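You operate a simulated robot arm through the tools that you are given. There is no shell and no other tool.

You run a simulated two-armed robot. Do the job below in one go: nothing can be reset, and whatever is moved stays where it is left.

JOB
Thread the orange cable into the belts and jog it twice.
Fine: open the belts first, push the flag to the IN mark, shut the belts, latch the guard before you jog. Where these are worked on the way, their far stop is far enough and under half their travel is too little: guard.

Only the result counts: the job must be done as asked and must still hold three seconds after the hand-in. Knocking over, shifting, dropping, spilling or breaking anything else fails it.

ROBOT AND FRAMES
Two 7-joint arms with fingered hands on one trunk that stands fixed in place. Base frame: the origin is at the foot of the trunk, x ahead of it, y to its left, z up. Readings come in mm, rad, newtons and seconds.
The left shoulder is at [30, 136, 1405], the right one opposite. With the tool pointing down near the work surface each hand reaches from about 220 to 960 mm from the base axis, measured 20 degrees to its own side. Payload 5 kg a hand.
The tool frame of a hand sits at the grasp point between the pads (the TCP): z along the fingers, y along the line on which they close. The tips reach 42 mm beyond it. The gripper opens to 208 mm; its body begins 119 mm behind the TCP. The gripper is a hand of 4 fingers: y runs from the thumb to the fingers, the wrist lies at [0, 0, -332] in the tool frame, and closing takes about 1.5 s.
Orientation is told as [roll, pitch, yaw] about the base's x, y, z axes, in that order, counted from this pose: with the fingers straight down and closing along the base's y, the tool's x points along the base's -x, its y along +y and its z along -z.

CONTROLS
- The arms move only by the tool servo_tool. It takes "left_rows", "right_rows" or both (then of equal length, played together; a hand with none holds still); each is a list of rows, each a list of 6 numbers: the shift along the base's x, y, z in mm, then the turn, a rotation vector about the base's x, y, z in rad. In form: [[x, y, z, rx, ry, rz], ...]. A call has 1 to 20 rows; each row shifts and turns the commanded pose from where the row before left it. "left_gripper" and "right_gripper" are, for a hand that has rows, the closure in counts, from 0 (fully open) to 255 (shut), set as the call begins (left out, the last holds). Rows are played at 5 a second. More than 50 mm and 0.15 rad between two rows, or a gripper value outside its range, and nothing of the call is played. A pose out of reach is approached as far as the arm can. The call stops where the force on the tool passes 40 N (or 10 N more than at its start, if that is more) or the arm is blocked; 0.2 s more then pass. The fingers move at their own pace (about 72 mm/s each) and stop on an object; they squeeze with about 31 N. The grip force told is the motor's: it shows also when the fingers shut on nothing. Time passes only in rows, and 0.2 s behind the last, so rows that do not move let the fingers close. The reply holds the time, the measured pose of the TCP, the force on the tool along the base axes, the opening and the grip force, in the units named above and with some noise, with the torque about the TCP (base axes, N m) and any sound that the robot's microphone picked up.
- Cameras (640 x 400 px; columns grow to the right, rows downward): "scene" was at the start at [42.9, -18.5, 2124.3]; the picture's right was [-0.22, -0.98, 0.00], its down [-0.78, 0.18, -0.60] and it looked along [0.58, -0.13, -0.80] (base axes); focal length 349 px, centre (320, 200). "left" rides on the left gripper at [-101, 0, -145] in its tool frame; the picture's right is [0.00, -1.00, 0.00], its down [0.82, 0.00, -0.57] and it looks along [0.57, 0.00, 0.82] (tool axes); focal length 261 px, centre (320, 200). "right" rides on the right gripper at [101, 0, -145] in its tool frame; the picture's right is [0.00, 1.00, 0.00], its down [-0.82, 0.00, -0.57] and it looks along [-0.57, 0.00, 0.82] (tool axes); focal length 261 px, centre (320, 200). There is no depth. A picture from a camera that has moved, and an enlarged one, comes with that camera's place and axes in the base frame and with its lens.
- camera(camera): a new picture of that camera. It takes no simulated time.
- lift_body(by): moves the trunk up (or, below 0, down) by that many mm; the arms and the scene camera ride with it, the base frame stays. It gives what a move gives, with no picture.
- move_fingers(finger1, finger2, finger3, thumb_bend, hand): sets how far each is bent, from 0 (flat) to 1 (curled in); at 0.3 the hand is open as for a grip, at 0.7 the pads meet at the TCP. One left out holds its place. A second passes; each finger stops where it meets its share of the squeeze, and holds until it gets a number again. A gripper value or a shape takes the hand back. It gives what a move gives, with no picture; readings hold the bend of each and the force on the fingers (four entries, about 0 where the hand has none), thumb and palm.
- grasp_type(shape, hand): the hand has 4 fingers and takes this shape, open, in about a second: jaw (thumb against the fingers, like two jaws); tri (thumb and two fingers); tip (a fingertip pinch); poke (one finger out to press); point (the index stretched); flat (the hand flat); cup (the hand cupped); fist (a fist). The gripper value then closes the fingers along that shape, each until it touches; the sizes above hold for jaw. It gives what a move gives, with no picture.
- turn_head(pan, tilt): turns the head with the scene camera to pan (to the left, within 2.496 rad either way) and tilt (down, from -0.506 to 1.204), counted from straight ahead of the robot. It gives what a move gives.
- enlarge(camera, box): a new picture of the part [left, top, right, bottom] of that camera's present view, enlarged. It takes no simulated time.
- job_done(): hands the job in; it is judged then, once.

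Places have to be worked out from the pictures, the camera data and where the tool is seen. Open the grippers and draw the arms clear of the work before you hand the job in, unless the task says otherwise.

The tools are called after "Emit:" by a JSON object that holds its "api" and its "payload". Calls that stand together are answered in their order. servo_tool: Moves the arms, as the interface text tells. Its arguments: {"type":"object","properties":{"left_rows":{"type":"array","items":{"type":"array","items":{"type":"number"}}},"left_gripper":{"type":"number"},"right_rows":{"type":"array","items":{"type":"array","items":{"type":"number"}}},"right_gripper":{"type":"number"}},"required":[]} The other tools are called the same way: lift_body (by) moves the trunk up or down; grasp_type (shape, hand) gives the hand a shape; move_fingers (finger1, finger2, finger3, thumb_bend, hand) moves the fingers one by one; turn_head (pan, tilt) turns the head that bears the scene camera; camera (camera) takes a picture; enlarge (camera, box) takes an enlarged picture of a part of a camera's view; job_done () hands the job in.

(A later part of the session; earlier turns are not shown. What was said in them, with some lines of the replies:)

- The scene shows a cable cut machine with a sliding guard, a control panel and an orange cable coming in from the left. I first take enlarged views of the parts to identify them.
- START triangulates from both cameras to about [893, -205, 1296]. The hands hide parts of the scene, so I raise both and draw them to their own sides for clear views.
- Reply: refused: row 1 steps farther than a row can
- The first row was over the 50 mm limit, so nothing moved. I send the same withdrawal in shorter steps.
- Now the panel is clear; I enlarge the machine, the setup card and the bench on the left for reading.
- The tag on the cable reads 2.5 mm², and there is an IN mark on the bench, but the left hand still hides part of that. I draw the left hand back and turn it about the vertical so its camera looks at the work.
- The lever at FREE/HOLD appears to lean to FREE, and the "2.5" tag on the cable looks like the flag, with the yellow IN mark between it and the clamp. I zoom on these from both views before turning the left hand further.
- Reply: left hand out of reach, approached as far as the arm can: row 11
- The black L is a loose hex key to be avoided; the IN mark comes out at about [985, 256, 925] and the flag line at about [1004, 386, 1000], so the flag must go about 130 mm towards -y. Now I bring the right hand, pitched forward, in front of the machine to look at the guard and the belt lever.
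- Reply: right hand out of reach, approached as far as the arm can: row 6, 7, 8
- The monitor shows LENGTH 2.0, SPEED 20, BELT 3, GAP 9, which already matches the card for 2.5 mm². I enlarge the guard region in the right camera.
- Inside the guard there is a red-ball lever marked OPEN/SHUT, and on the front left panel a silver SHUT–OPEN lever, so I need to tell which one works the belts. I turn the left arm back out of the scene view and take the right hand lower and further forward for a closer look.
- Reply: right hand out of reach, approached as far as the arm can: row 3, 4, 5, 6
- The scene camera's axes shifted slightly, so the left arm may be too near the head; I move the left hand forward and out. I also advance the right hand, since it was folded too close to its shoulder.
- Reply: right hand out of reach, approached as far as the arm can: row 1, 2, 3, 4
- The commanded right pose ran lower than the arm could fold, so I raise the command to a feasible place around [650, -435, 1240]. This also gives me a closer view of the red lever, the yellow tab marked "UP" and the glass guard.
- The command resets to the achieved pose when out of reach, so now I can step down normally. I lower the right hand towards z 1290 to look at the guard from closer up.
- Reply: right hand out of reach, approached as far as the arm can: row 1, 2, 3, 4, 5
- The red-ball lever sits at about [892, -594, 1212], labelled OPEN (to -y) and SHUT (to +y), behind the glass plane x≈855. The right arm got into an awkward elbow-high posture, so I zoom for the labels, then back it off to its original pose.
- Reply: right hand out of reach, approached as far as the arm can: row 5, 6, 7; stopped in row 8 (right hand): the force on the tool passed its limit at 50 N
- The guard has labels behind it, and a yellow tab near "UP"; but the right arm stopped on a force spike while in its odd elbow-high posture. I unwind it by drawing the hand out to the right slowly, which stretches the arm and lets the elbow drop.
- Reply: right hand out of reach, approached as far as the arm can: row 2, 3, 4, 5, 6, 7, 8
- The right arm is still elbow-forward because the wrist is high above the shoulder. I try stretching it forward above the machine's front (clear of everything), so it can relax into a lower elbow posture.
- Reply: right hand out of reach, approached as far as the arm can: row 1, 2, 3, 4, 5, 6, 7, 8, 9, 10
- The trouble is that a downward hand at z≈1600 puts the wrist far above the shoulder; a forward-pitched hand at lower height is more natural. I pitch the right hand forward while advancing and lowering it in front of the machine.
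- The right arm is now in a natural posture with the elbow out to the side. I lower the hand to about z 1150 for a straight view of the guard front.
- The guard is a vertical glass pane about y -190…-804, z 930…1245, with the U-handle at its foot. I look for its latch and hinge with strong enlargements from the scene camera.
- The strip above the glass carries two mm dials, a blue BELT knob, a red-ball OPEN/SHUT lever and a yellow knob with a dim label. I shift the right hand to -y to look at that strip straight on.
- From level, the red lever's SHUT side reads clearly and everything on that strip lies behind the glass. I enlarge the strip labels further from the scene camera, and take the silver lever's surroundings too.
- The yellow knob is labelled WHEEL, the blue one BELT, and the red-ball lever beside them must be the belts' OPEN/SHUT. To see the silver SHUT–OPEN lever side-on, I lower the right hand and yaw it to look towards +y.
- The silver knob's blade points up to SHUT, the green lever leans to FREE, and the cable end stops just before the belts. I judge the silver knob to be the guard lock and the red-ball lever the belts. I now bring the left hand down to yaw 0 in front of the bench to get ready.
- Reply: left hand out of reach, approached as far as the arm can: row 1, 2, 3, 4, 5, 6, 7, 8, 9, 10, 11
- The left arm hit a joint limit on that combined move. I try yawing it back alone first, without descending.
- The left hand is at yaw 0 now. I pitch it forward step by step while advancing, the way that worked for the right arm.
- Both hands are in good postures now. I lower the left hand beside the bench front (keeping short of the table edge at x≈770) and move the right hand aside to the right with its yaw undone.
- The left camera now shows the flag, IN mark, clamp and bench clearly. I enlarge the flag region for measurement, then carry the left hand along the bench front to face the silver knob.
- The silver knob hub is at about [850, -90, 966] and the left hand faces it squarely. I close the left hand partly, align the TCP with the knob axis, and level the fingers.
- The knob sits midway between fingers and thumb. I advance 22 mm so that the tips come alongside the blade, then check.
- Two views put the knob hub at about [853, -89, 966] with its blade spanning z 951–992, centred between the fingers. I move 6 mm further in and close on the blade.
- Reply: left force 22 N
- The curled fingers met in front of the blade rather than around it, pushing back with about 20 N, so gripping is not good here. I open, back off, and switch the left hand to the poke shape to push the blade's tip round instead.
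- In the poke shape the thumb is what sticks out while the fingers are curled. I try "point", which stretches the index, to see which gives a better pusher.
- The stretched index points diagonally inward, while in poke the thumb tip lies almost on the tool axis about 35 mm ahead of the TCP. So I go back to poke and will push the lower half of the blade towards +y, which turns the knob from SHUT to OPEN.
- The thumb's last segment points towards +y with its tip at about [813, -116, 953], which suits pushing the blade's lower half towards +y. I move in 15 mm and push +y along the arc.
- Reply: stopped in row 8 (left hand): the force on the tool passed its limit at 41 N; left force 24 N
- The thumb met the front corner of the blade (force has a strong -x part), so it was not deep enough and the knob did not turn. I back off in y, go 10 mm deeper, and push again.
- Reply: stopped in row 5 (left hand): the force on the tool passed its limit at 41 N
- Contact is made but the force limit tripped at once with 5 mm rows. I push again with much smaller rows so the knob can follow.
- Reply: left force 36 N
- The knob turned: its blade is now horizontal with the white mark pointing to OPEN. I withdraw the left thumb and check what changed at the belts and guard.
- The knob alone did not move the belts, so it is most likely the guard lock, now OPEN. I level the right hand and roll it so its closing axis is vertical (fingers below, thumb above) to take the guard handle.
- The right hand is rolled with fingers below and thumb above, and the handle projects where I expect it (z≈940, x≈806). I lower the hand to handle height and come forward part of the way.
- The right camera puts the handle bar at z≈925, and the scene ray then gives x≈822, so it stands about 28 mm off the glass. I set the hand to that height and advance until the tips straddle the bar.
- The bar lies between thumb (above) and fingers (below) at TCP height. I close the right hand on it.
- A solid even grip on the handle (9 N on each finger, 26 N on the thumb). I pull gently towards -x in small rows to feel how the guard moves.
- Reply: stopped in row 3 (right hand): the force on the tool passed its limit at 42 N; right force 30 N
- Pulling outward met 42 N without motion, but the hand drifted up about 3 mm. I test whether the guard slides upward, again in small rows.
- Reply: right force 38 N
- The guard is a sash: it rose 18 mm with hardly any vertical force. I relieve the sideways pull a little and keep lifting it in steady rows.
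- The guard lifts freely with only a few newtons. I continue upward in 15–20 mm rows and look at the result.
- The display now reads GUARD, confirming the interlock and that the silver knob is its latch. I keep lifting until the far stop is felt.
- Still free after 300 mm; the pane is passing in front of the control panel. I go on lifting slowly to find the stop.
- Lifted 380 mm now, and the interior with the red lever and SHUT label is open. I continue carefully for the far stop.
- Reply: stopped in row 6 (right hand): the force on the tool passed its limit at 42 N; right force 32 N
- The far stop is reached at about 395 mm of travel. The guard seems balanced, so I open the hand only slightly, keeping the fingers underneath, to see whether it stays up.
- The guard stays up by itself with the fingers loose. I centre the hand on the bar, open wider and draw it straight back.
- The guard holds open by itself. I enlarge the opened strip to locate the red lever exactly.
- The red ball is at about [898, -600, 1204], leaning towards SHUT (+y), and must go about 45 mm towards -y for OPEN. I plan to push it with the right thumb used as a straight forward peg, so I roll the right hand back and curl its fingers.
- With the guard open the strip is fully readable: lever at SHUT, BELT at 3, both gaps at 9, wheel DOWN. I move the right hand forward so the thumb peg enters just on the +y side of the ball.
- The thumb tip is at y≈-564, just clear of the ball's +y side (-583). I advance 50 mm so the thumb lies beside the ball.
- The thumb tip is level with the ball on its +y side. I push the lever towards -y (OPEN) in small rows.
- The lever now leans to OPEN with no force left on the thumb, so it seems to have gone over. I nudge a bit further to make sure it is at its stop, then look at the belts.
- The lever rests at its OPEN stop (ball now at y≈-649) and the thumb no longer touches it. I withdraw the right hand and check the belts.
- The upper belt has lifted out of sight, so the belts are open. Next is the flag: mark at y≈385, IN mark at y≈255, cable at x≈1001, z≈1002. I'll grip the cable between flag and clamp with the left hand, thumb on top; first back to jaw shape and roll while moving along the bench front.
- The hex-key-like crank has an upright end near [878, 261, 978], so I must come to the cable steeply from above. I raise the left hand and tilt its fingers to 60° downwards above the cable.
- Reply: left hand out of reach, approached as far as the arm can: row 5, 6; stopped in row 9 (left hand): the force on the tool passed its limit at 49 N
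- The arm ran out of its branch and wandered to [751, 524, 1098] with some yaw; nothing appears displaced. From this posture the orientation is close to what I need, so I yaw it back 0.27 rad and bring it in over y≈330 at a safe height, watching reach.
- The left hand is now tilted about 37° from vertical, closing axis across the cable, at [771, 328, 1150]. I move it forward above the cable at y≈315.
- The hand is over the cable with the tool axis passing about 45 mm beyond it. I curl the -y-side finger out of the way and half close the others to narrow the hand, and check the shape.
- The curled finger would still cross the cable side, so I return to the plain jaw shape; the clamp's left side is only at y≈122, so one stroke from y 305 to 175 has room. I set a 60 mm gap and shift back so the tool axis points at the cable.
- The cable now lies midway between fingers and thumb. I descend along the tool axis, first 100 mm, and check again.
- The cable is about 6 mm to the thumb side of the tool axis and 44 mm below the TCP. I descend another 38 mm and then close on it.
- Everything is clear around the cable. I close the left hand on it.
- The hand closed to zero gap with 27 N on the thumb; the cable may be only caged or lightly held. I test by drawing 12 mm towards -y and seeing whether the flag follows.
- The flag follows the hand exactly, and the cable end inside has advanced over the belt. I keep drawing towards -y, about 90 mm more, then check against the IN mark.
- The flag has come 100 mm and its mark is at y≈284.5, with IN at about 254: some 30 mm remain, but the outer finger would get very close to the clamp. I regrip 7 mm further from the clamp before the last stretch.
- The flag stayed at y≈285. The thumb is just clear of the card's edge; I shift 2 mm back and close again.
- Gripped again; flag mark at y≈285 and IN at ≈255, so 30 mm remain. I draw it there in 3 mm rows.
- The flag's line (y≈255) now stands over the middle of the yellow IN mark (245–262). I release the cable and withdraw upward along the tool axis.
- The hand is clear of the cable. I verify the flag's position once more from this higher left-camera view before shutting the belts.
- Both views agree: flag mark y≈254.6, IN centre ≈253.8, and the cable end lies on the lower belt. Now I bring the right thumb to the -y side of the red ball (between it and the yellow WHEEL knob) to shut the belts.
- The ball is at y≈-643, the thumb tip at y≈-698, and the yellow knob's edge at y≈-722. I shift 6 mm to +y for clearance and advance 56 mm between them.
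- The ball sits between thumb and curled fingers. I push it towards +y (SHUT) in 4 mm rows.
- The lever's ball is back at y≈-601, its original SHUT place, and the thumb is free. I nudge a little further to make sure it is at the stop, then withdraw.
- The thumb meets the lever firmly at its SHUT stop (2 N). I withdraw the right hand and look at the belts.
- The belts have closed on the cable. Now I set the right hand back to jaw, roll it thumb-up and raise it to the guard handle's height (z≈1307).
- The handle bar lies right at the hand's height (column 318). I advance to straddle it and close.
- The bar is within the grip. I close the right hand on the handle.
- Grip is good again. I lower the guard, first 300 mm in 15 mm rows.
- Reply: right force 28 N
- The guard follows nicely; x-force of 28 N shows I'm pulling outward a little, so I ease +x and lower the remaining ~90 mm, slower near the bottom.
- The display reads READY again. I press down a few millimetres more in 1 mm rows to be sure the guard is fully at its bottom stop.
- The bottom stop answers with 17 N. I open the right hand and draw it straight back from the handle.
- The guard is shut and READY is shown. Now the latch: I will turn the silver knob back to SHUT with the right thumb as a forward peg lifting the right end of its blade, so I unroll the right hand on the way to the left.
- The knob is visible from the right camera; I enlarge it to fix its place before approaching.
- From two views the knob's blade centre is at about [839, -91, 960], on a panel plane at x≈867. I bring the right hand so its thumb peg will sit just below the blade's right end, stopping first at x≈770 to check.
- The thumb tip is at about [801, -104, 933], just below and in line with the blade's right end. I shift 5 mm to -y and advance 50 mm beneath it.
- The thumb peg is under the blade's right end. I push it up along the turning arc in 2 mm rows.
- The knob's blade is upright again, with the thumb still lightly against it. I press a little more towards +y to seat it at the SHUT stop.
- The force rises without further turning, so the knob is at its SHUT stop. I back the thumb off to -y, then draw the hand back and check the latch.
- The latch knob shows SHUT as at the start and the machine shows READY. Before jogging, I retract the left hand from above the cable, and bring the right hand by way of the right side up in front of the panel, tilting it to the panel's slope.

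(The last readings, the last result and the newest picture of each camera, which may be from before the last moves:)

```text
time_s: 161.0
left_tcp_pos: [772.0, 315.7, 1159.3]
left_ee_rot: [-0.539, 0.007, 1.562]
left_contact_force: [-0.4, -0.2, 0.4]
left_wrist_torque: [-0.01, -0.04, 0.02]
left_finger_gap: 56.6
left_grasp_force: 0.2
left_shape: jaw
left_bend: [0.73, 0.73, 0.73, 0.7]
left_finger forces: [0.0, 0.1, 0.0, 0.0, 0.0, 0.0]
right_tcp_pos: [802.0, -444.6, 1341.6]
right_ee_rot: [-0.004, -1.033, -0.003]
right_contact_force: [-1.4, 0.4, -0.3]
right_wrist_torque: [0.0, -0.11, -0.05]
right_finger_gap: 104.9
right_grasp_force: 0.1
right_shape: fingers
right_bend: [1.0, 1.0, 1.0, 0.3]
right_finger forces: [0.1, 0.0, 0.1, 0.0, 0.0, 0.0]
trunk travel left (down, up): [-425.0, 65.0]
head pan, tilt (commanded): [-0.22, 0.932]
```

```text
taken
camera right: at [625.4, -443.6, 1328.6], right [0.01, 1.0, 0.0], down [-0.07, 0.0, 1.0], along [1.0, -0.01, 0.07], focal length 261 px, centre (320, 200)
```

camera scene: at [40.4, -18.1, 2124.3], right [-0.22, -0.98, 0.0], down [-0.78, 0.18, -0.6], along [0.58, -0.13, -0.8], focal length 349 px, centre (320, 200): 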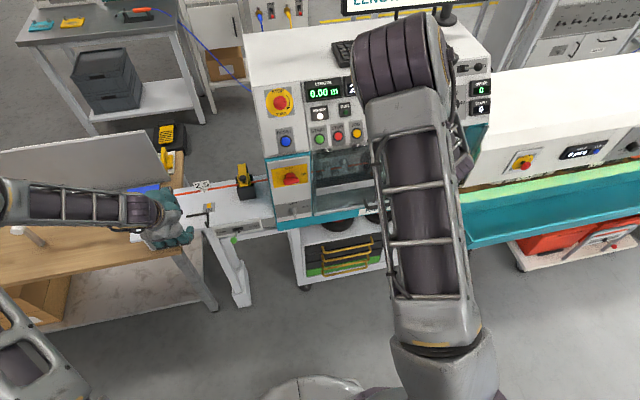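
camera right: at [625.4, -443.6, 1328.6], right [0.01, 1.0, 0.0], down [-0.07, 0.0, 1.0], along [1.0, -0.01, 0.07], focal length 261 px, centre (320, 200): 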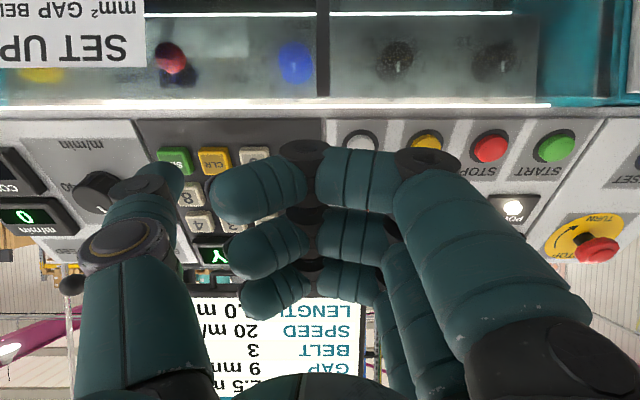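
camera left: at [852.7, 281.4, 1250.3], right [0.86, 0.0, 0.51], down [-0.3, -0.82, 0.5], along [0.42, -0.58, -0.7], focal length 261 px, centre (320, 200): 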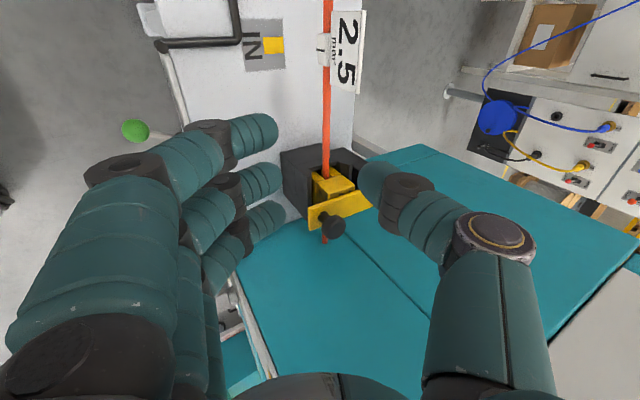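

The control panel is in view and the thumb is still clear of the speed knob. I move the hand in +y so the thumb comes in front of JOG, keeping the distance.

Emit:
{"api": "servo_tool", "payload": {"right_rows": [[0, 38, 0, 0, 0, 0], [0, 38, 0, 0, 0, 0], [0, 38, 0, 0, 0, 0], [0, 38, 0, 0, 0, 0], [0, 38, 0, 0, 0, 0], [0, 38, -5, 0, 0, 0], [0, 0, 0, 0, 0, 0]]}}

Emit:
{"api": "camera", "payload": {"camera": "right"}}

Emit:
{"api": "enlarge", "payload": {"camera": "scene", "box": [260, 70, 440, 180]}}

```text
time_s: 162.6
left_tcp_pos: [773.4, 314.2, 1158.3]
left_ee_rot: [-0.537, 0.003, 1.561]
left_contact_force: [0.1, -1.4, 0.1]
left_wrist_torque: [0.07, 0.01, 0.04]
left_finger_gap: 56.8
left_grasp_force: 0.1
left_shape: jaw
left_bend: [0.73, 0.73, 0.73, 0.7]
left_finger forces: [0.1, 0.1, 0.0, 0.0, 0.1, 0.1]
right_tcp_pos: [802.9, -215.9, 1335.5]
right_ee_rot: [0.0, -1.035, -0.003]
right_contact_force: [-0.1, -0.8, 0.2]
right_wrist_torque: [0.06, -0.02, 0.1]
right_finger_gap: 104.4
right_grasp_force: 0.1
right_shape: fingers
right_bend: [1.0, 1.0, 1.0, 0.3]
right_finger forces: [0.0, 0.0, 0.1, 0.0, 0.0, 0.0]
trunk travel left (down, up): [-425.0, 65.0]
head pan, tilt (commanded): [-0.22, 0.932]
```

```text
taken
camera right: at [625.8, -216.2, 1322.1], right [0.01, 1.0, 0.0], down [-0.07, 0.0, 1.0], along [1.0, -0.01, 0.07], focal length 261 px, centre (320, 200)
```

right: 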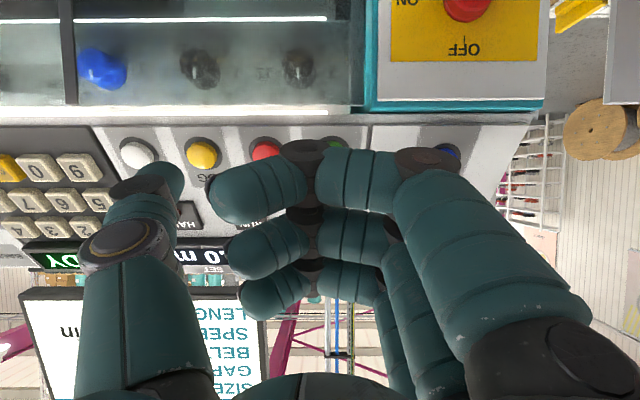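

```text
3.56 times, centred on (350, 125) of scene
camera zoom: at [42.7, -20.2, 2124.3], right [-0.22, -0.98, 0.0], down [-0.78, 0.18, -0.6], along [0.58, -0.13, -0.8], focal length 1240 px, centre (213, 467)
```

zoom: 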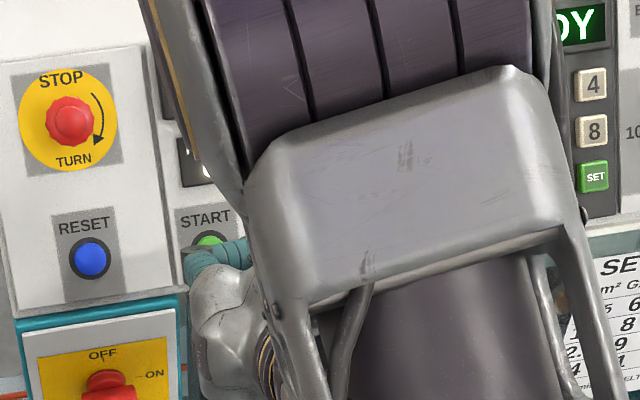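

JOG is at about [892, -339, 1293] and the thumb tip at about [838, -341, 1319]; some 60 mm remain along the pressing direction. I advance 35 mm and check alignment.

Emit:
{"api": "servo_tool", "payload": {"right_rows": [[11, 1, -5, 0, 0, 0], [11, 1, -5, 0, 0, 0], [10, 0, -5, 0, 0, 0], [0, 0, 0, 0, 0, 0]]}}

Emit:
{"api": "camera", "payload": {"camera": "right"}}

Emit:
{"api": "enlarge", "payload": {"camera": "right", "box": [90, 110, 290, 230]}}

```text
time_s: 163.6
left_tcp_pos: [772.7, 314.2, 1156.9]
left_ee_rot: [-0.535, 0.005, 1.563]
left_contact_force: [-0.3, -0.3, 0.1]
left_wrist_torque: [0.0, -0.05, 0.01]
left_finger_gap: 57.1
left_grasp_force: 0.1
left_shape: jaw
left_bend: [0.73, 0.73, 0.73, 0.7]
left_finger forces: [0.1, 0.0, 0.0, 0.0, 0.0, 0.0]
right_tcp_pos: [836.3, -213.8, 1318.9]
right_ee_rot: [0.001, -1.035, -0.003]
right_contact_force: [-0.4, -0.2, 0.3]
right_wrist_torque: [0.04, 0.03, 0.0]
right_finger_gap: 104.6
right_grasp_force: 0.1
right_shape: fingers
right_bend: [1.0, 1.0, 1.0, 0.3]
right_finger forces: [0.0, 0.1, 0.0, 0.1, 0.0, 0.0]
trunk travel left (down, up): [-425.0, 65.0]
head pan, tilt (commanded): [-0.22, 0.932]
```

```text
taken
camera right: at [659.2, -213.2, 1306.4], right [0.01, 1.0, 0.0], down [-0.07, 0.0, 1.0], along [1.0, -0.01, 0.07], focal length 261 px, centre (320, 200)
```

right: 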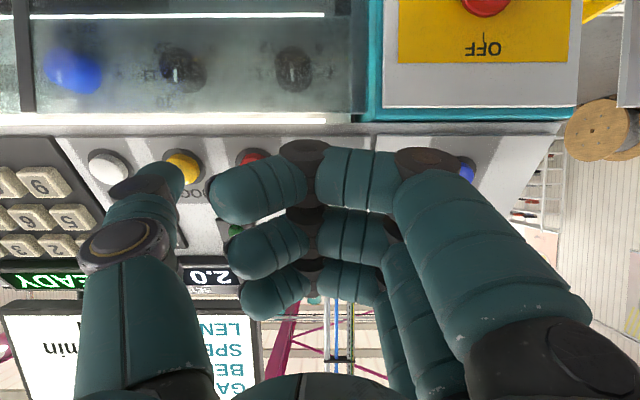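

```text
3.20 times, centred on (190, 170) of right
camera zoom: at [659.2, -213.2, 1306.4], right [0.01, 1.0, 0.0], down [-0.07, 0.0, 1.0], along [1.0, -0.01, 0.07], focal length 834 px, centre (736, 296)
```

zoom: 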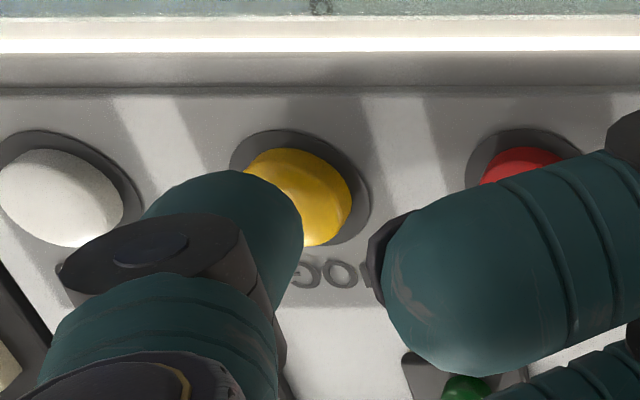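

The thumb tip should meet JOG's centre after about 25 mm more along the tool axis. I approach 16 mm first.

Emit:
{"api": "servo_tool", "payload": {"right_rows": [[4.6, 0, -2.7, 0, 0, 0], [4.6, 0, -2.7, 0, 0, 0], [4.6, 0, -2.7, 0, 0, 0], [0, 0, 0, 0, 0, 0]]}}

Emit:
{"api": "enlarge", "payload": {"camera": "right", "box": [90, 110, 290, 230]}}

```text
time_s: 164.6
left_tcp_pos: [772.4, 314.2, 1157.6]
left_ee_rot: [-0.536, 0.006, 1.563]
left_contact_force: [0.8, 0.6, -0.4]
left_wrist_torque: [-0.01, -0.01, 0.01]
left_finger_gap: 56.9
left_grasp_force: 0.0
left_shape: jaw
left_bend: [0.73, 0.73, 0.73, 0.7]
left_finger forces: [0.0, 0.0, 0.0, 0.1, 0.1, 0.1]
right_tcp_pos: [850.9, -215.2, 1311.0]
right_ee_rot: [0.0, -1.037, -0.002]
right_contact_force: [-1.0, -0.2, 0.7]
right_wrist_torque: [-0.07, -0.01, -0.05]
right_finger_gap: 104.9
right_grasp_force: 0.2
right_shape: fingers
right_bend: [1.0, 1.0, 1.0, 0.3]
right_finger forces: [0.1, 0.0, 0.0, 0.1, 0.5, 0.1]
trunk travel left (down, up): [-425.0, 65.0]
head pan, tilt (commanded): [-0.22, 0.932]
```

```text
3.20 times, centred on (190, 170) of right
camera zoom: at [673.0, -213.7, 1299.2], right [0.01, 1.0, 0.0], down [-0.07, 0.0, 1.0], along [1.0, -0.01, 0.07], focal length 834 px, centre (736, 296)
```

zoom: 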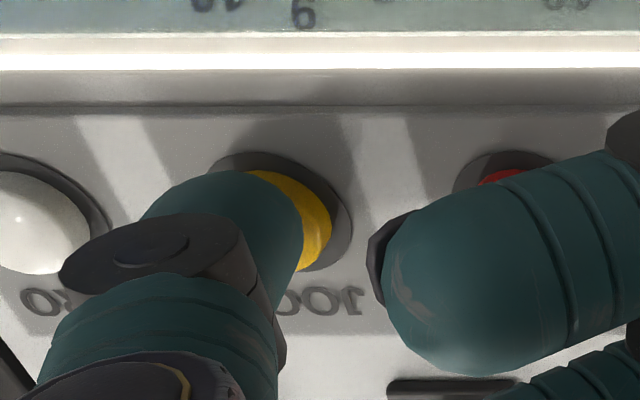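

The tip has just touched JOG lightly (about 1 N) and sits some 6 mm to its -y side. I back off slightly, shift +5 mm, then press JOG the first time and retreat at once.

Emit:
{"api": "servo_tool", "payload": {"right_rows": [[-5.2, 0, 3.1, 0, 0, 0], [0, 5, 0, 0, 0, 0], [3.4, 0, -2.0, 0, 0, 0], [1.7, 0, -1.0, 0, 0, 0], [1.7, 0, -1.0, 0, 0, 0], [1.7, 0, -1.0, 0, 0, 0], [1.7, 0, -1.0, 0, 0, 0]]}}

Emit:
{"api": "camera", "payload": {"camera": "right"}}

Emit:
{"api": "camera", "payload": {"camera": "scene"}}

```text
time_s: 166.2
left_tcp_pos: [772.7, 315.2, 1158.9]
left_ee_rot: [-0.537, 0.007, 1.561]
left_contact_force: [-0.4, -0.2, 0.7]
left_wrist_torque: [-0.02, -0.01, 0.02]
left_finger_gap: 56.6
left_grasp_force: 0.1
left_shape: jaw
left_bend: [0.73, 0.73, 0.73, 0.7]
left_finger forces: [0.1, 0.0, 0.0, 0.0, 0.0, 0.0]
right_tcp_pos: [854.3, -211.1, 1309.3]
right_ee_rot: [-0.003, -1.036, -0.002]
right_contact_force: [-3.2, 0.1, 2.8]
right_wrist_torque: [-0.29, -0.01, -0.43]
right_finger_gap: 104.8
right_grasp_force: 2.2
right_shape: fingers
right_bend: [1.0, 1.0, 1.0, 0.3]
right_finger forces: [0.0, 0.0, 0.0, 0.0, 4.5, 0.0]
trunk travel left (down, up): [-425.0, 65.0]
head pan, tilt (commanded): [-0.22, 0.932]
heard: click
```

```text
taken
camera right: at [677.2, -208.6, 1296.1], right [0.01, 1.0, 0.0], down [-0.07, 0.0, 1.0], along [1.0, -0.01, 0.07], focal length 261 px, centre (320, 200)
```

right: 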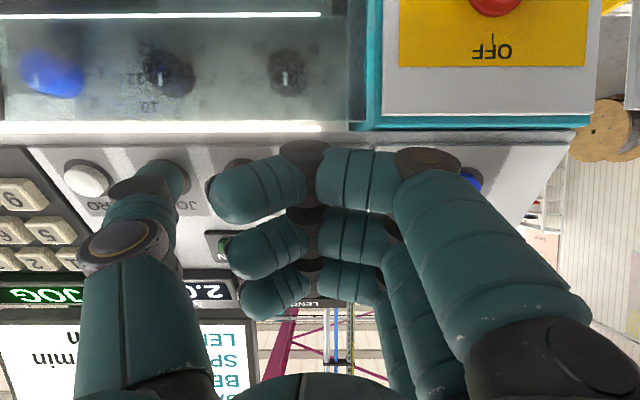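

```text
taken
camera scene: at [42.2, -17.8, 2124.3], right [-0.22, -0.98, 0.0], down [-0.78, 0.18, -0.6], along [0.58, -0.13, -0.8], focal length 349 px, centre (320, 200)
```

scene: 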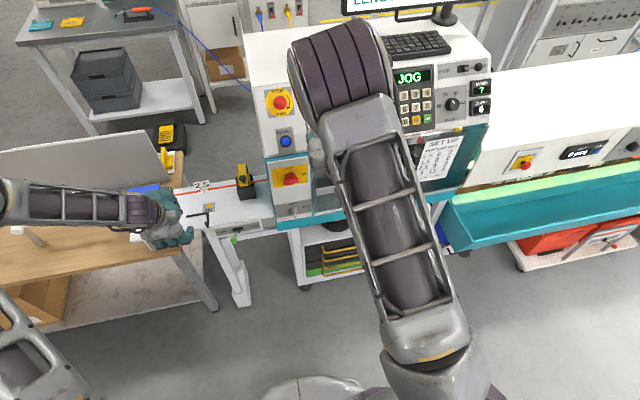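

A click was heard and the display reads JOG: the first jog has registered. I release the button by backing off about 12 mm.

Emit:
{"api": "servo_tool", "payload": {"right_rows": [[-5.2, 0, 3.1, 0, 0, 0], [-5.2, 0, 3.1, 0, 0, 0], [0, 0, 0, 0, 0, 0]]}}

Emit:
{"api": "camera", "payload": {"camera": "scene"}}

Emit:
{"api": "camera", "payload": {"camera": "right"}}

Emit:
{"api": "enlarge", "payload": {"camera": "scene", "box": [380, 50, 500, 130]}}

```text
time_s: 167.0
left_tcp_pos: [772.8, 314.4, 1157.9]
left_ee_rot: [-0.536, 0.005, 1.562]
left_contact_force: [0.1, 0.0, -0.1]
left_wrist_torque: [-0.02, 0.01, 0.02]
left_finger_gap: 56.6
left_grasp_force: 0.1
left_shape: jaw
left_bend: [0.73, 0.73, 0.73, 0.7]
left_finger forces: [0.1, 0.0, 0.1, 0.0, 0.0, 0.0]
right_tcp_pos: [844.8, -208.1, 1313.9]
right_ee_rot: [-0.004, -1.034, -0.002]
right_contact_force: [0.6, 0.0, -0.6]
right_wrist_torque: [0.03, 0.02, -0.01]
right_finger_gap: 105.1
right_grasp_force: 0.1
right_shape: fingers
right_bend: [1.0, 1.0, 1.0, 0.3]
right_finger forces: [0.0, 0.0, 0.1, 0.0, 0.0, 0.0]
trunk travel left (down, up): [-425.0, 65.0]
head pan, tilt (commanded): [-0.22, 0.932]
```

```text
taken
camera scene: at [43.5, -18.3, 2124.2], right [-0.22, -0.98, 0.0], down [-0.78, 0.18, -0.6], along [0.58, -0.13, -0.8], focal length 349 px, centre (320, 200)
```

scene: 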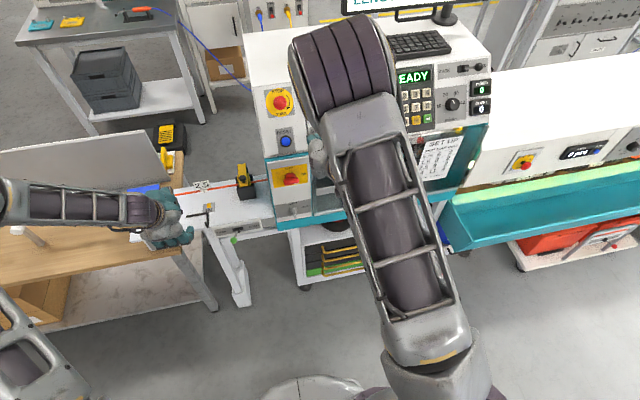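

```text
taken
camera right: at [667.9, -208.4, 1301.8], right [0.01, 1.0, 0.0], down [-0.07, 0.0, 1.0], along [1.0, -0.01, 0.07], focal length 261 px, centre (320, 200)
```

right: 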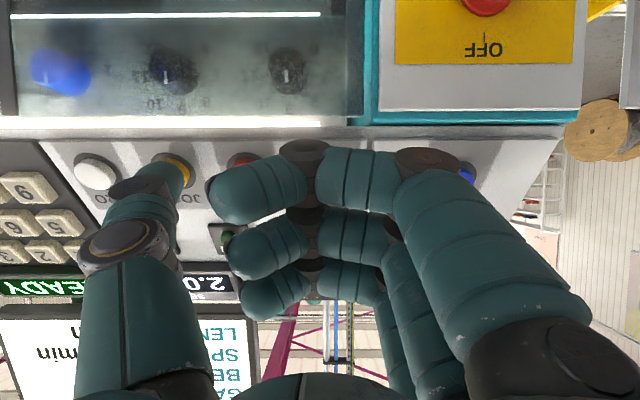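

```text
5.00 times, centred on (440, 90) of scene
camera zoom: at [43.5, -18.3, 2124.2], right [-0.22, -0.98, 0.0], down [-0.78, 0.18, -0.6], along [0.58, -0.13, -0.8], focal length 1743 px, centre (-280, 750)
```

zoom: 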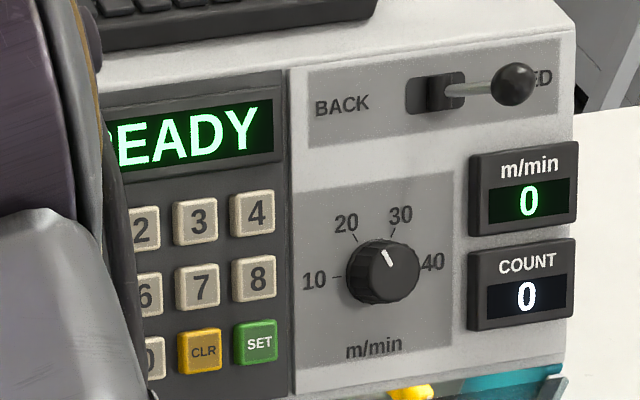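

The display is back to READY after the first jog. I press JOG a second time by the same amount and retreat within the same call.

Emit:
{"api": "servo_tool", "payload": {"right_rows": [[3.4, 0, -2.0, 0, 0, 0], [1.7, 0, -1.0, 0, 0, 0], [1.7, 0, -1.0, 0, 0, 0], [1.7, 0, -1.0, 0, 0, 0], [1.9, 0, -1.2, 0, 0, 0], [0.6, 0, -0.4, 0, 0, 0], [-5.2, 0, 3.1, 0, 0, 0], [-6, 0, 3.6, 0, 0, 0], [-8, 0, 4.8, 0, 0, 0], [0, 0, 0, 0, 0, 0]]}}

Emit:
{"api": "camera", "payload": {"camera": "right"}}

Emit:
{"api": "camera", "payload": {"camera": "scene"}}

```text
time_s: 169.2
left_tcp_pos: [772.9, 314.6, 1157.4]
left_ee_rot: [-0.537, 0.006, 1.561]
left_contact_force: [-0.4, -0.5, -0.1]
left_wrist_torque: [0.04, 0.04, 0.03]
left_finger_gap: 56.8
left_grasp_force: 0.1
left_shape: jaw
left_bend: [0.73, 0.73, 0.73, 0.7]
left_finger forces: [0.1, 0.1, 0.1, 0.1, 0.0, 0.1]
right_tcp_pos: [837.6, -210.6, 1319.5]
right_ee_rot: [-0.002, -1.034, -0.003]
right_contact_force: [-0.8, -0.2, -0.9]
right_wrist_torque: [0.01, -0.02, 0.0]
right_finger_gap: 104.8
right_grasp_force: 0.0
right_shape: fingers
right_bend: [1.0, 1.0, 1.0, 0.3]
right_finger forces: [0.1, 0.1, 0.0, 0.0, 0.0, 0.0]
trunk travel left (down, up): [-425.0, 65.0]
head pan, tilt (commanded): [-0.22, 0.932]
heard: click
```

```text
taken
camera right: at [660.0, -208.8, 1307.4], right [0.01, 1.0, 0.0], down [-0.07, 0.0, 1.0], along [1.0, -0.01, 0.07], focal length 261 px, centre (320, 200)
```

right: 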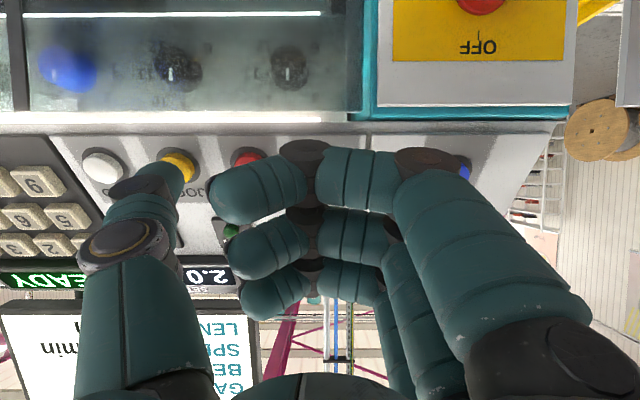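

```text
taken
camera scene: at [43.6, -18.3, 2124.2], right [-0.22, -0.98, 0.0], down [-0.78, 0.18, -0.6], along [0.58, -0.13, -0.8], focal length 349 px, centre (320, 200)
```

scene: 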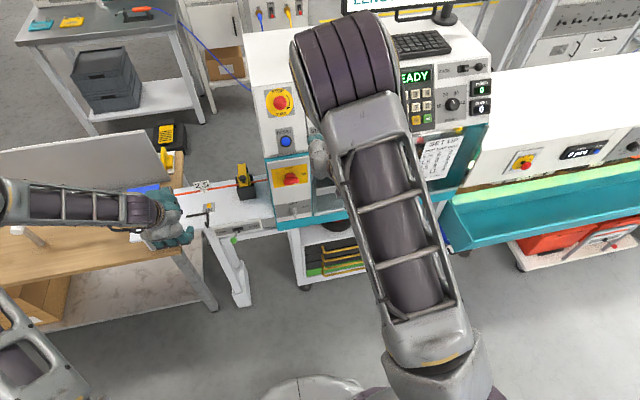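

A second click was heard and the display is at READY again. I withdraw the right hand the way it came.

Emit:
{"api": "servo_tool", "payload": {"right_rows": [[-15, 0, 8, 0, 0, 0], [-20, -5, 8, 0, 0, 0], [0, -38, 1, 0, 0, 0], [0, -38, 1, 0, 0, 0], [0, -38, 1, 0, 0, 0], [0, -38, 1, 0, 0, 0], [0, -38, 0, 0, 0, 0], [0, -38, 0, 0, 0, 0], [-6, 0, -38, 0, -0.06, 0], [-6, 0, -38, 0, -0.06, 0], [-6, 0, -38, 0, -0.06, 0], [-6, 0, -38, 0, -0.06, 0], [-6, 0, -38, 0, -0.06, 0], [-6, 0, -38, 0, -0.06, 0], [-6, 0, -38, 0, -0.06, 0], [-6, 0, -38, 0, -0.06, 0], [-6, 0, -36, 0, -0.06, 0], [-30, -20, 0, 0, 0, 0], [-30, -30, 0, 0, 0, 0]]}}

Emit:
{"api": "camera", "payload": {"camera": "scene"}}

Emit:
{"api": "enlarge", "payload": {"camera": "scene", "box": [260, 60, 500, 230]}}

Emit:
{"api": "enlarge", "payload": {"camera": "scene", "box": [150, 150, 310, 250]}}

```text
time_s: 173.2
left_tcp_pos: [773.4, 314.4, 1158.0]
left_ee_rot: [-0.538, 0.003, 1.563]
left_contact_force: [-0.8, -0.1, 0.2]
left_wrist_torque: [0.06, 0.0, 0.05]
left_finger_gap: 56.7
left_grasp_force: 0.0
left_shape: jaw
left_bend: [0.73, 0.73, 0.73, 0.7]
left_finger forces: [0.1, 0.0, 0.0, 0.1, 0.1, 0.0]
right_tcp_pos: [686.7, -491.4, 997.6]
right_ee_rot: [2.683, -1.566, -2.683]
right_contact_force: [0.9, 0.0, 0.2]
right_wrist_torque: [-0.02, 0.0, -0.04]
right_finger_gap: 104.7
right_grasp_force: 0.0
right_shape: fingers
right_bend: [1.0, 1.0, 1.0, 0.3]
right_finger forces: [0.0, 0.1, 0.0, 0.1, 0.0, 0.1]
trunk travel left (down, up): [-425.0, 65.0]
head pan, tilt (commanded): [-0.22, 0.932]
```

```text
taken
camera scene: at [42.4, -20.0, 2124.3], right [-0.22, -0.98, 0.0], down [-0.78, 0.18, -0.6], along [0.58, -0.13, -0.8], focal length 349 px, centre (320, 200)
```

scene: 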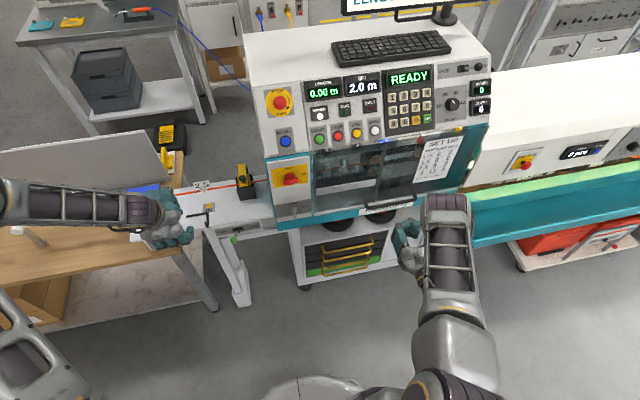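

```text
2.35 times, centred on (380, 145) of scene
camera zoom: at [42.4, -20.0, 2124.3], right [-0.22, -0.98, 0.0], down [-0.78, 0.18, -0.6], along [0.58, -0.13, -0.8], focal length 820 px, centre (179, 329)
```

zoom: 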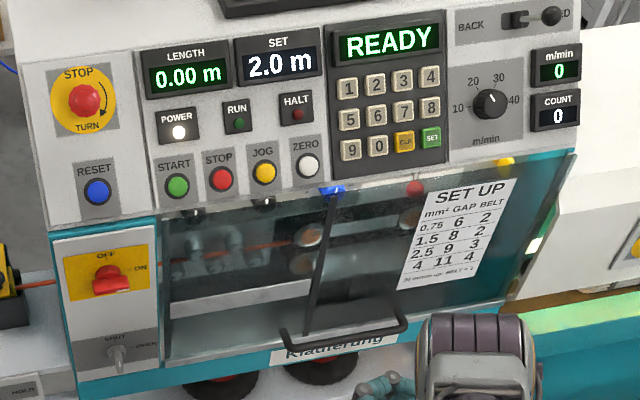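

```text
4.00 times, centred on (230, 200) of scene
camera zoom: at [42.4, -20.0, 2124.3], right [-0.22, -0.98, 0.0], down [-0.78, 0.18, -0.6], along [0.58, -0.13, -0.8], focal length 1394 px, centre (680, 200)
```

zoom: 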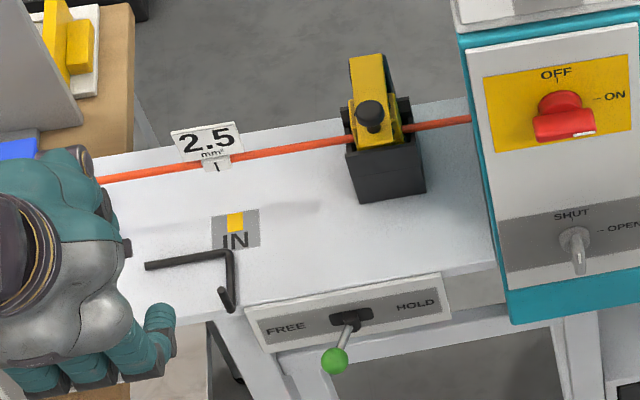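

Both jogs registered, the latch knob still shows SHUT and READY is shown. I take closer views of the flag to see whether it moved with the jogs.

Emit:
{"api": "enlarge", "payload": {"camera": "scene", "box": [180, 170, 240, 220]}}

Emit:
{"api": "camera", "payload": {"camera": "left"}}

Emit:
{"api": "enlarge", "payload": {"camera": "scene", "box": [350, 130, 480, 210]}}

```text
8.00 times, centred on (210, 195) of scene
camera zoom: at [42.4, -20.0, 2124.3], right [-0.22, -0.98, 0.0], down [-0.78, 0.18, -0.6], along [0.58, -0.13, -0.8], focal length 2789 px, centre (1200, 240)
```

zoom: 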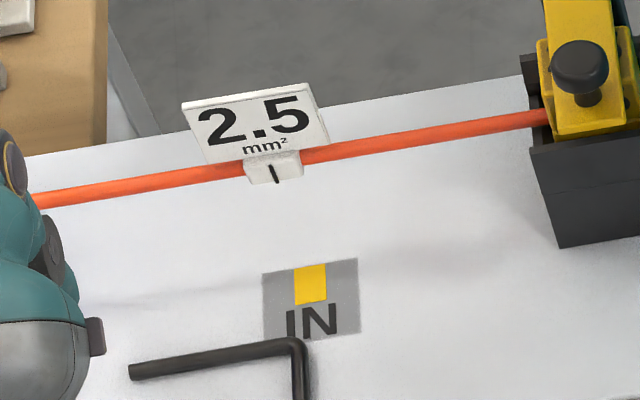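

```text
taken
camera left: at [699.3, 416.1, 1281.3], right [0.86, 0.0, 0.51], down [-0.3, -0.82, 0.5], along [0.42, -0.58, -0.7], focal length 261 px, centre (320, 200)
```

left: 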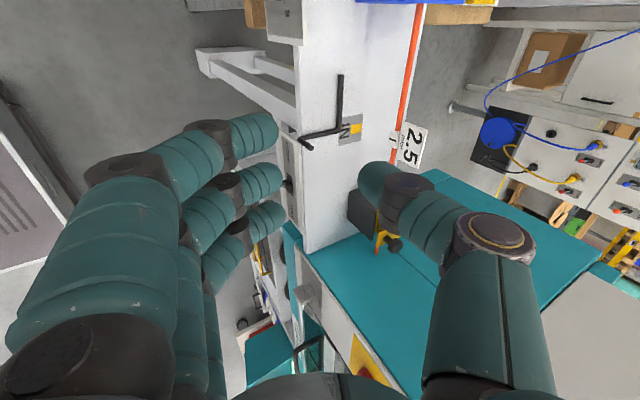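

```text
4.92 times, centred on (415, 170) of scene
camera zoom: at [42.4, -20.0, 2124.3], right [-0.22, -0.98, 0.0], down [-0.78, 0.18, -0.6], along [0.58, -0.13, -0.8], focal length 1716 px, centre (-148, 348)
```

zoom: 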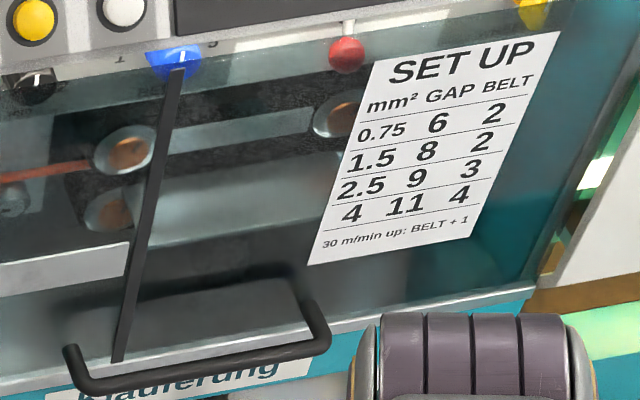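

The flag line (y≈252.9) still coincides with the IN mark (≈253.1), the guard is latched, and two jog clicks were heard. I now draw both arms back from the work and open both hands.

Emit:
{"api": "servo_tool", "payload": {"left_rows": [[-20, 10, 5, 0, 0, 0], [-20, 15, 5, 0, 0, 0], [-20, 20, 0, 0, 0, 0], [-15, 25, 0, 0, 0, 0], [0, 0, 0, 0, 0, 0]], "left_gripper": 0, "right_rows": [[-30, -20, 0, 0, 0, 0], [-30, -20, 0, 0, 0, 0], [-30, -30, 0, 0, 0, 0], [0, 0, 0, 0, 0, 0], [0, 0, 0, 0, 0, 0]]}}

Emit:
{"api": "grasp_type", "payload": {"shape": "jaw", "hand": "right"}}

Emit:
{"api": "camera", "payload": {"camera": "scene"}}

Emit:
{"api": "enlarge", "payload": {"camera": "scene", "box": [130, 60, 490, 260]}}

```text
time_s: 174.4
left_tcp_pos: [698.7, 382.3, 1166.4]
left_ee_rot: [-0.536, 0.003, 1.562]
left_contact_force: [0.4, 0.0, 0.5]
left_wrist_torque: [0.05, 0.05, 0.05]
left_finger_gap: 207.9
left_grasp_force: 0.1
left_shape: jaw
left_bend: [0.3, 0.3, 0.3, 0.3]
left_finger forces: [0.1, 0.1, 0.0, 0.0, 0.0, 0.0]
right_tcp_pos: [597.8, -564.3, 998.2]
right_ee_rot: [2.574, -1.566, -2.578]
right_contact_force: [-0.3, -1.0, -0.7]
right_wrist_torque: [0.0, -0.06, 0.07]
right_finger_gap: 104.6
right_grasp_force: 0.1
right_shape: fingers
right_bend: [1.0, 1.0, 1.0, 0.3]
right_finger forces: [0.0, 0.0, 0.0, 0.1, 0.0, 0.0]
trunk travel left (down, up): [-425.0, 65.0]
head pan, tilt (commanded): [-0.22, 0.932]
```

```text
time_s: 175.3
left_tcp_pos: [697.0, 384.5, 1165.3]
left_ee_rot: [-0.537, 0.004, 1.562]
left_contact_force: [0.8, 0.0, 0.6]
left_wrist_torque: [0.0, 0.01, -0.01]
left_finger_gap: 207.9
left_grasp_force: 0.1
left_shape: jaw
left_bend: [0.3, 0.3, 0.3, 0.3]
left_finger forces: [0.1, 0.1, 0.1, 0.0, 0.0, 0.0]
right_tcp_pos: [596.7, -561.9, 998.9]
right_ee_rot: [2.853, -1.567, -2.856]
right_contact_force: [-0.3, -0.2, 0.0]
right_wrist_torque: [-0.02, 0.01, -0.02]
right_finger_gap: 207.7
right_grasp_force: 0.0
right_shape: jaw
right_bend: [0.3, 0.3, 0.3, 0.3]
right_finger forces: [0.0, 0.0, 0.1, 0.0, 0.1, 0.0]
trunk travel left (down, up): [-425.0, 65.0]
head pan, tilt (commanded): [-0.22, 0.932]
```

```text
taken
camera scene: at [43.3, -18.1, 2124.2], right [-0.22, -0.98, 0.0], down [-0.78, 0.18, -0.6], along [0.58, -0.13, -0.8], focal length 349 px, centre (320, 200)
```

scene: 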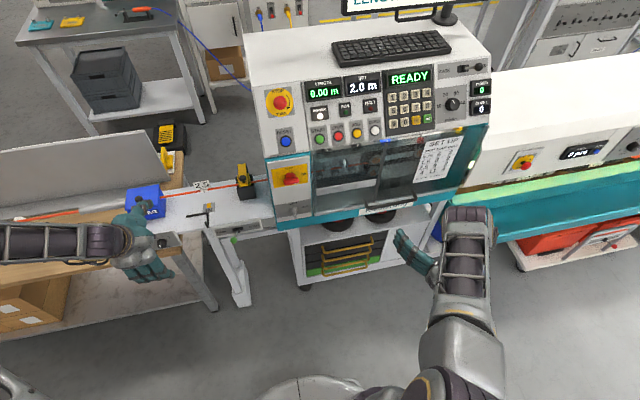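

```text
1.78 times, centred on (310, 160) of scene
camera zoom: at [43.3, -18.1, 2124.2], right [-0.22, -0.98, 0.0], down [-0.78, 0.18, -0.6], along [0.58, -0.13, -0.8], focal length 620 px, centre (338, 271)
```

zoom: 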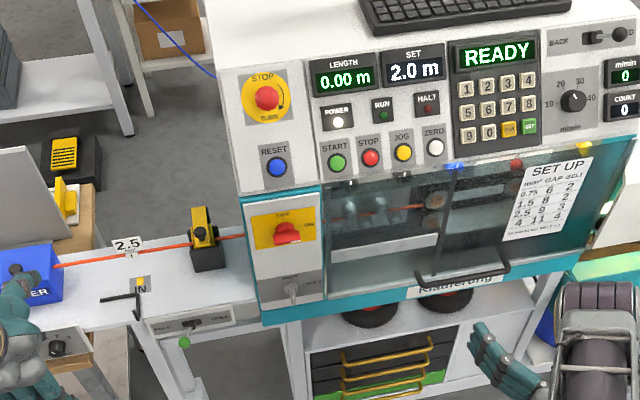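

All is in its final state: flag at IN, belts shut on the cable, guard down and latched at SHUT, two jogs done, display READY, and both hands open and clear. I hand the job in.

Emit:
{"api": "job_done", "payload": {}}

```text
The job is handed in.
```

I threaded the orange cable into the belts, jogged it twice and handed the job in; I don't have a verdict back yet.

1. **Belts opened:** I turned the silver guard knob to OPEN and lifted the guard to its far stop, about 395 mm up. Then I pushed the red lever to OPEN.
2. **Flag pushed in:** I drew the cable along until the flag's line matched the middle of the yellow IN mark. It measured within 1 mm of the mark, before and after the jogs.
3. **Belts shut:** I pushed the red lever back to SHUT, and the belts closed on the cable.
4. **Guard latched:** I lowered the guard to its bottom stop and turned the silver knob back to SHUT. The display went from GUARD to READY.
5. **Jogged twice:** I pressed JOG two times and heard one click each time. The display read JOG during the first press and READY after both.

- **No visible feed:** LENGTH still reads 0.00 m after the jogs and the flag did not move, so I saw no cable feed.
- **Force stop on the way:** while I was repositioning the left arm, it stopped once on a 49 N force reading near the bench. I saw nothing displaced in the pictures.

Both hands are open and drawn back from the work.
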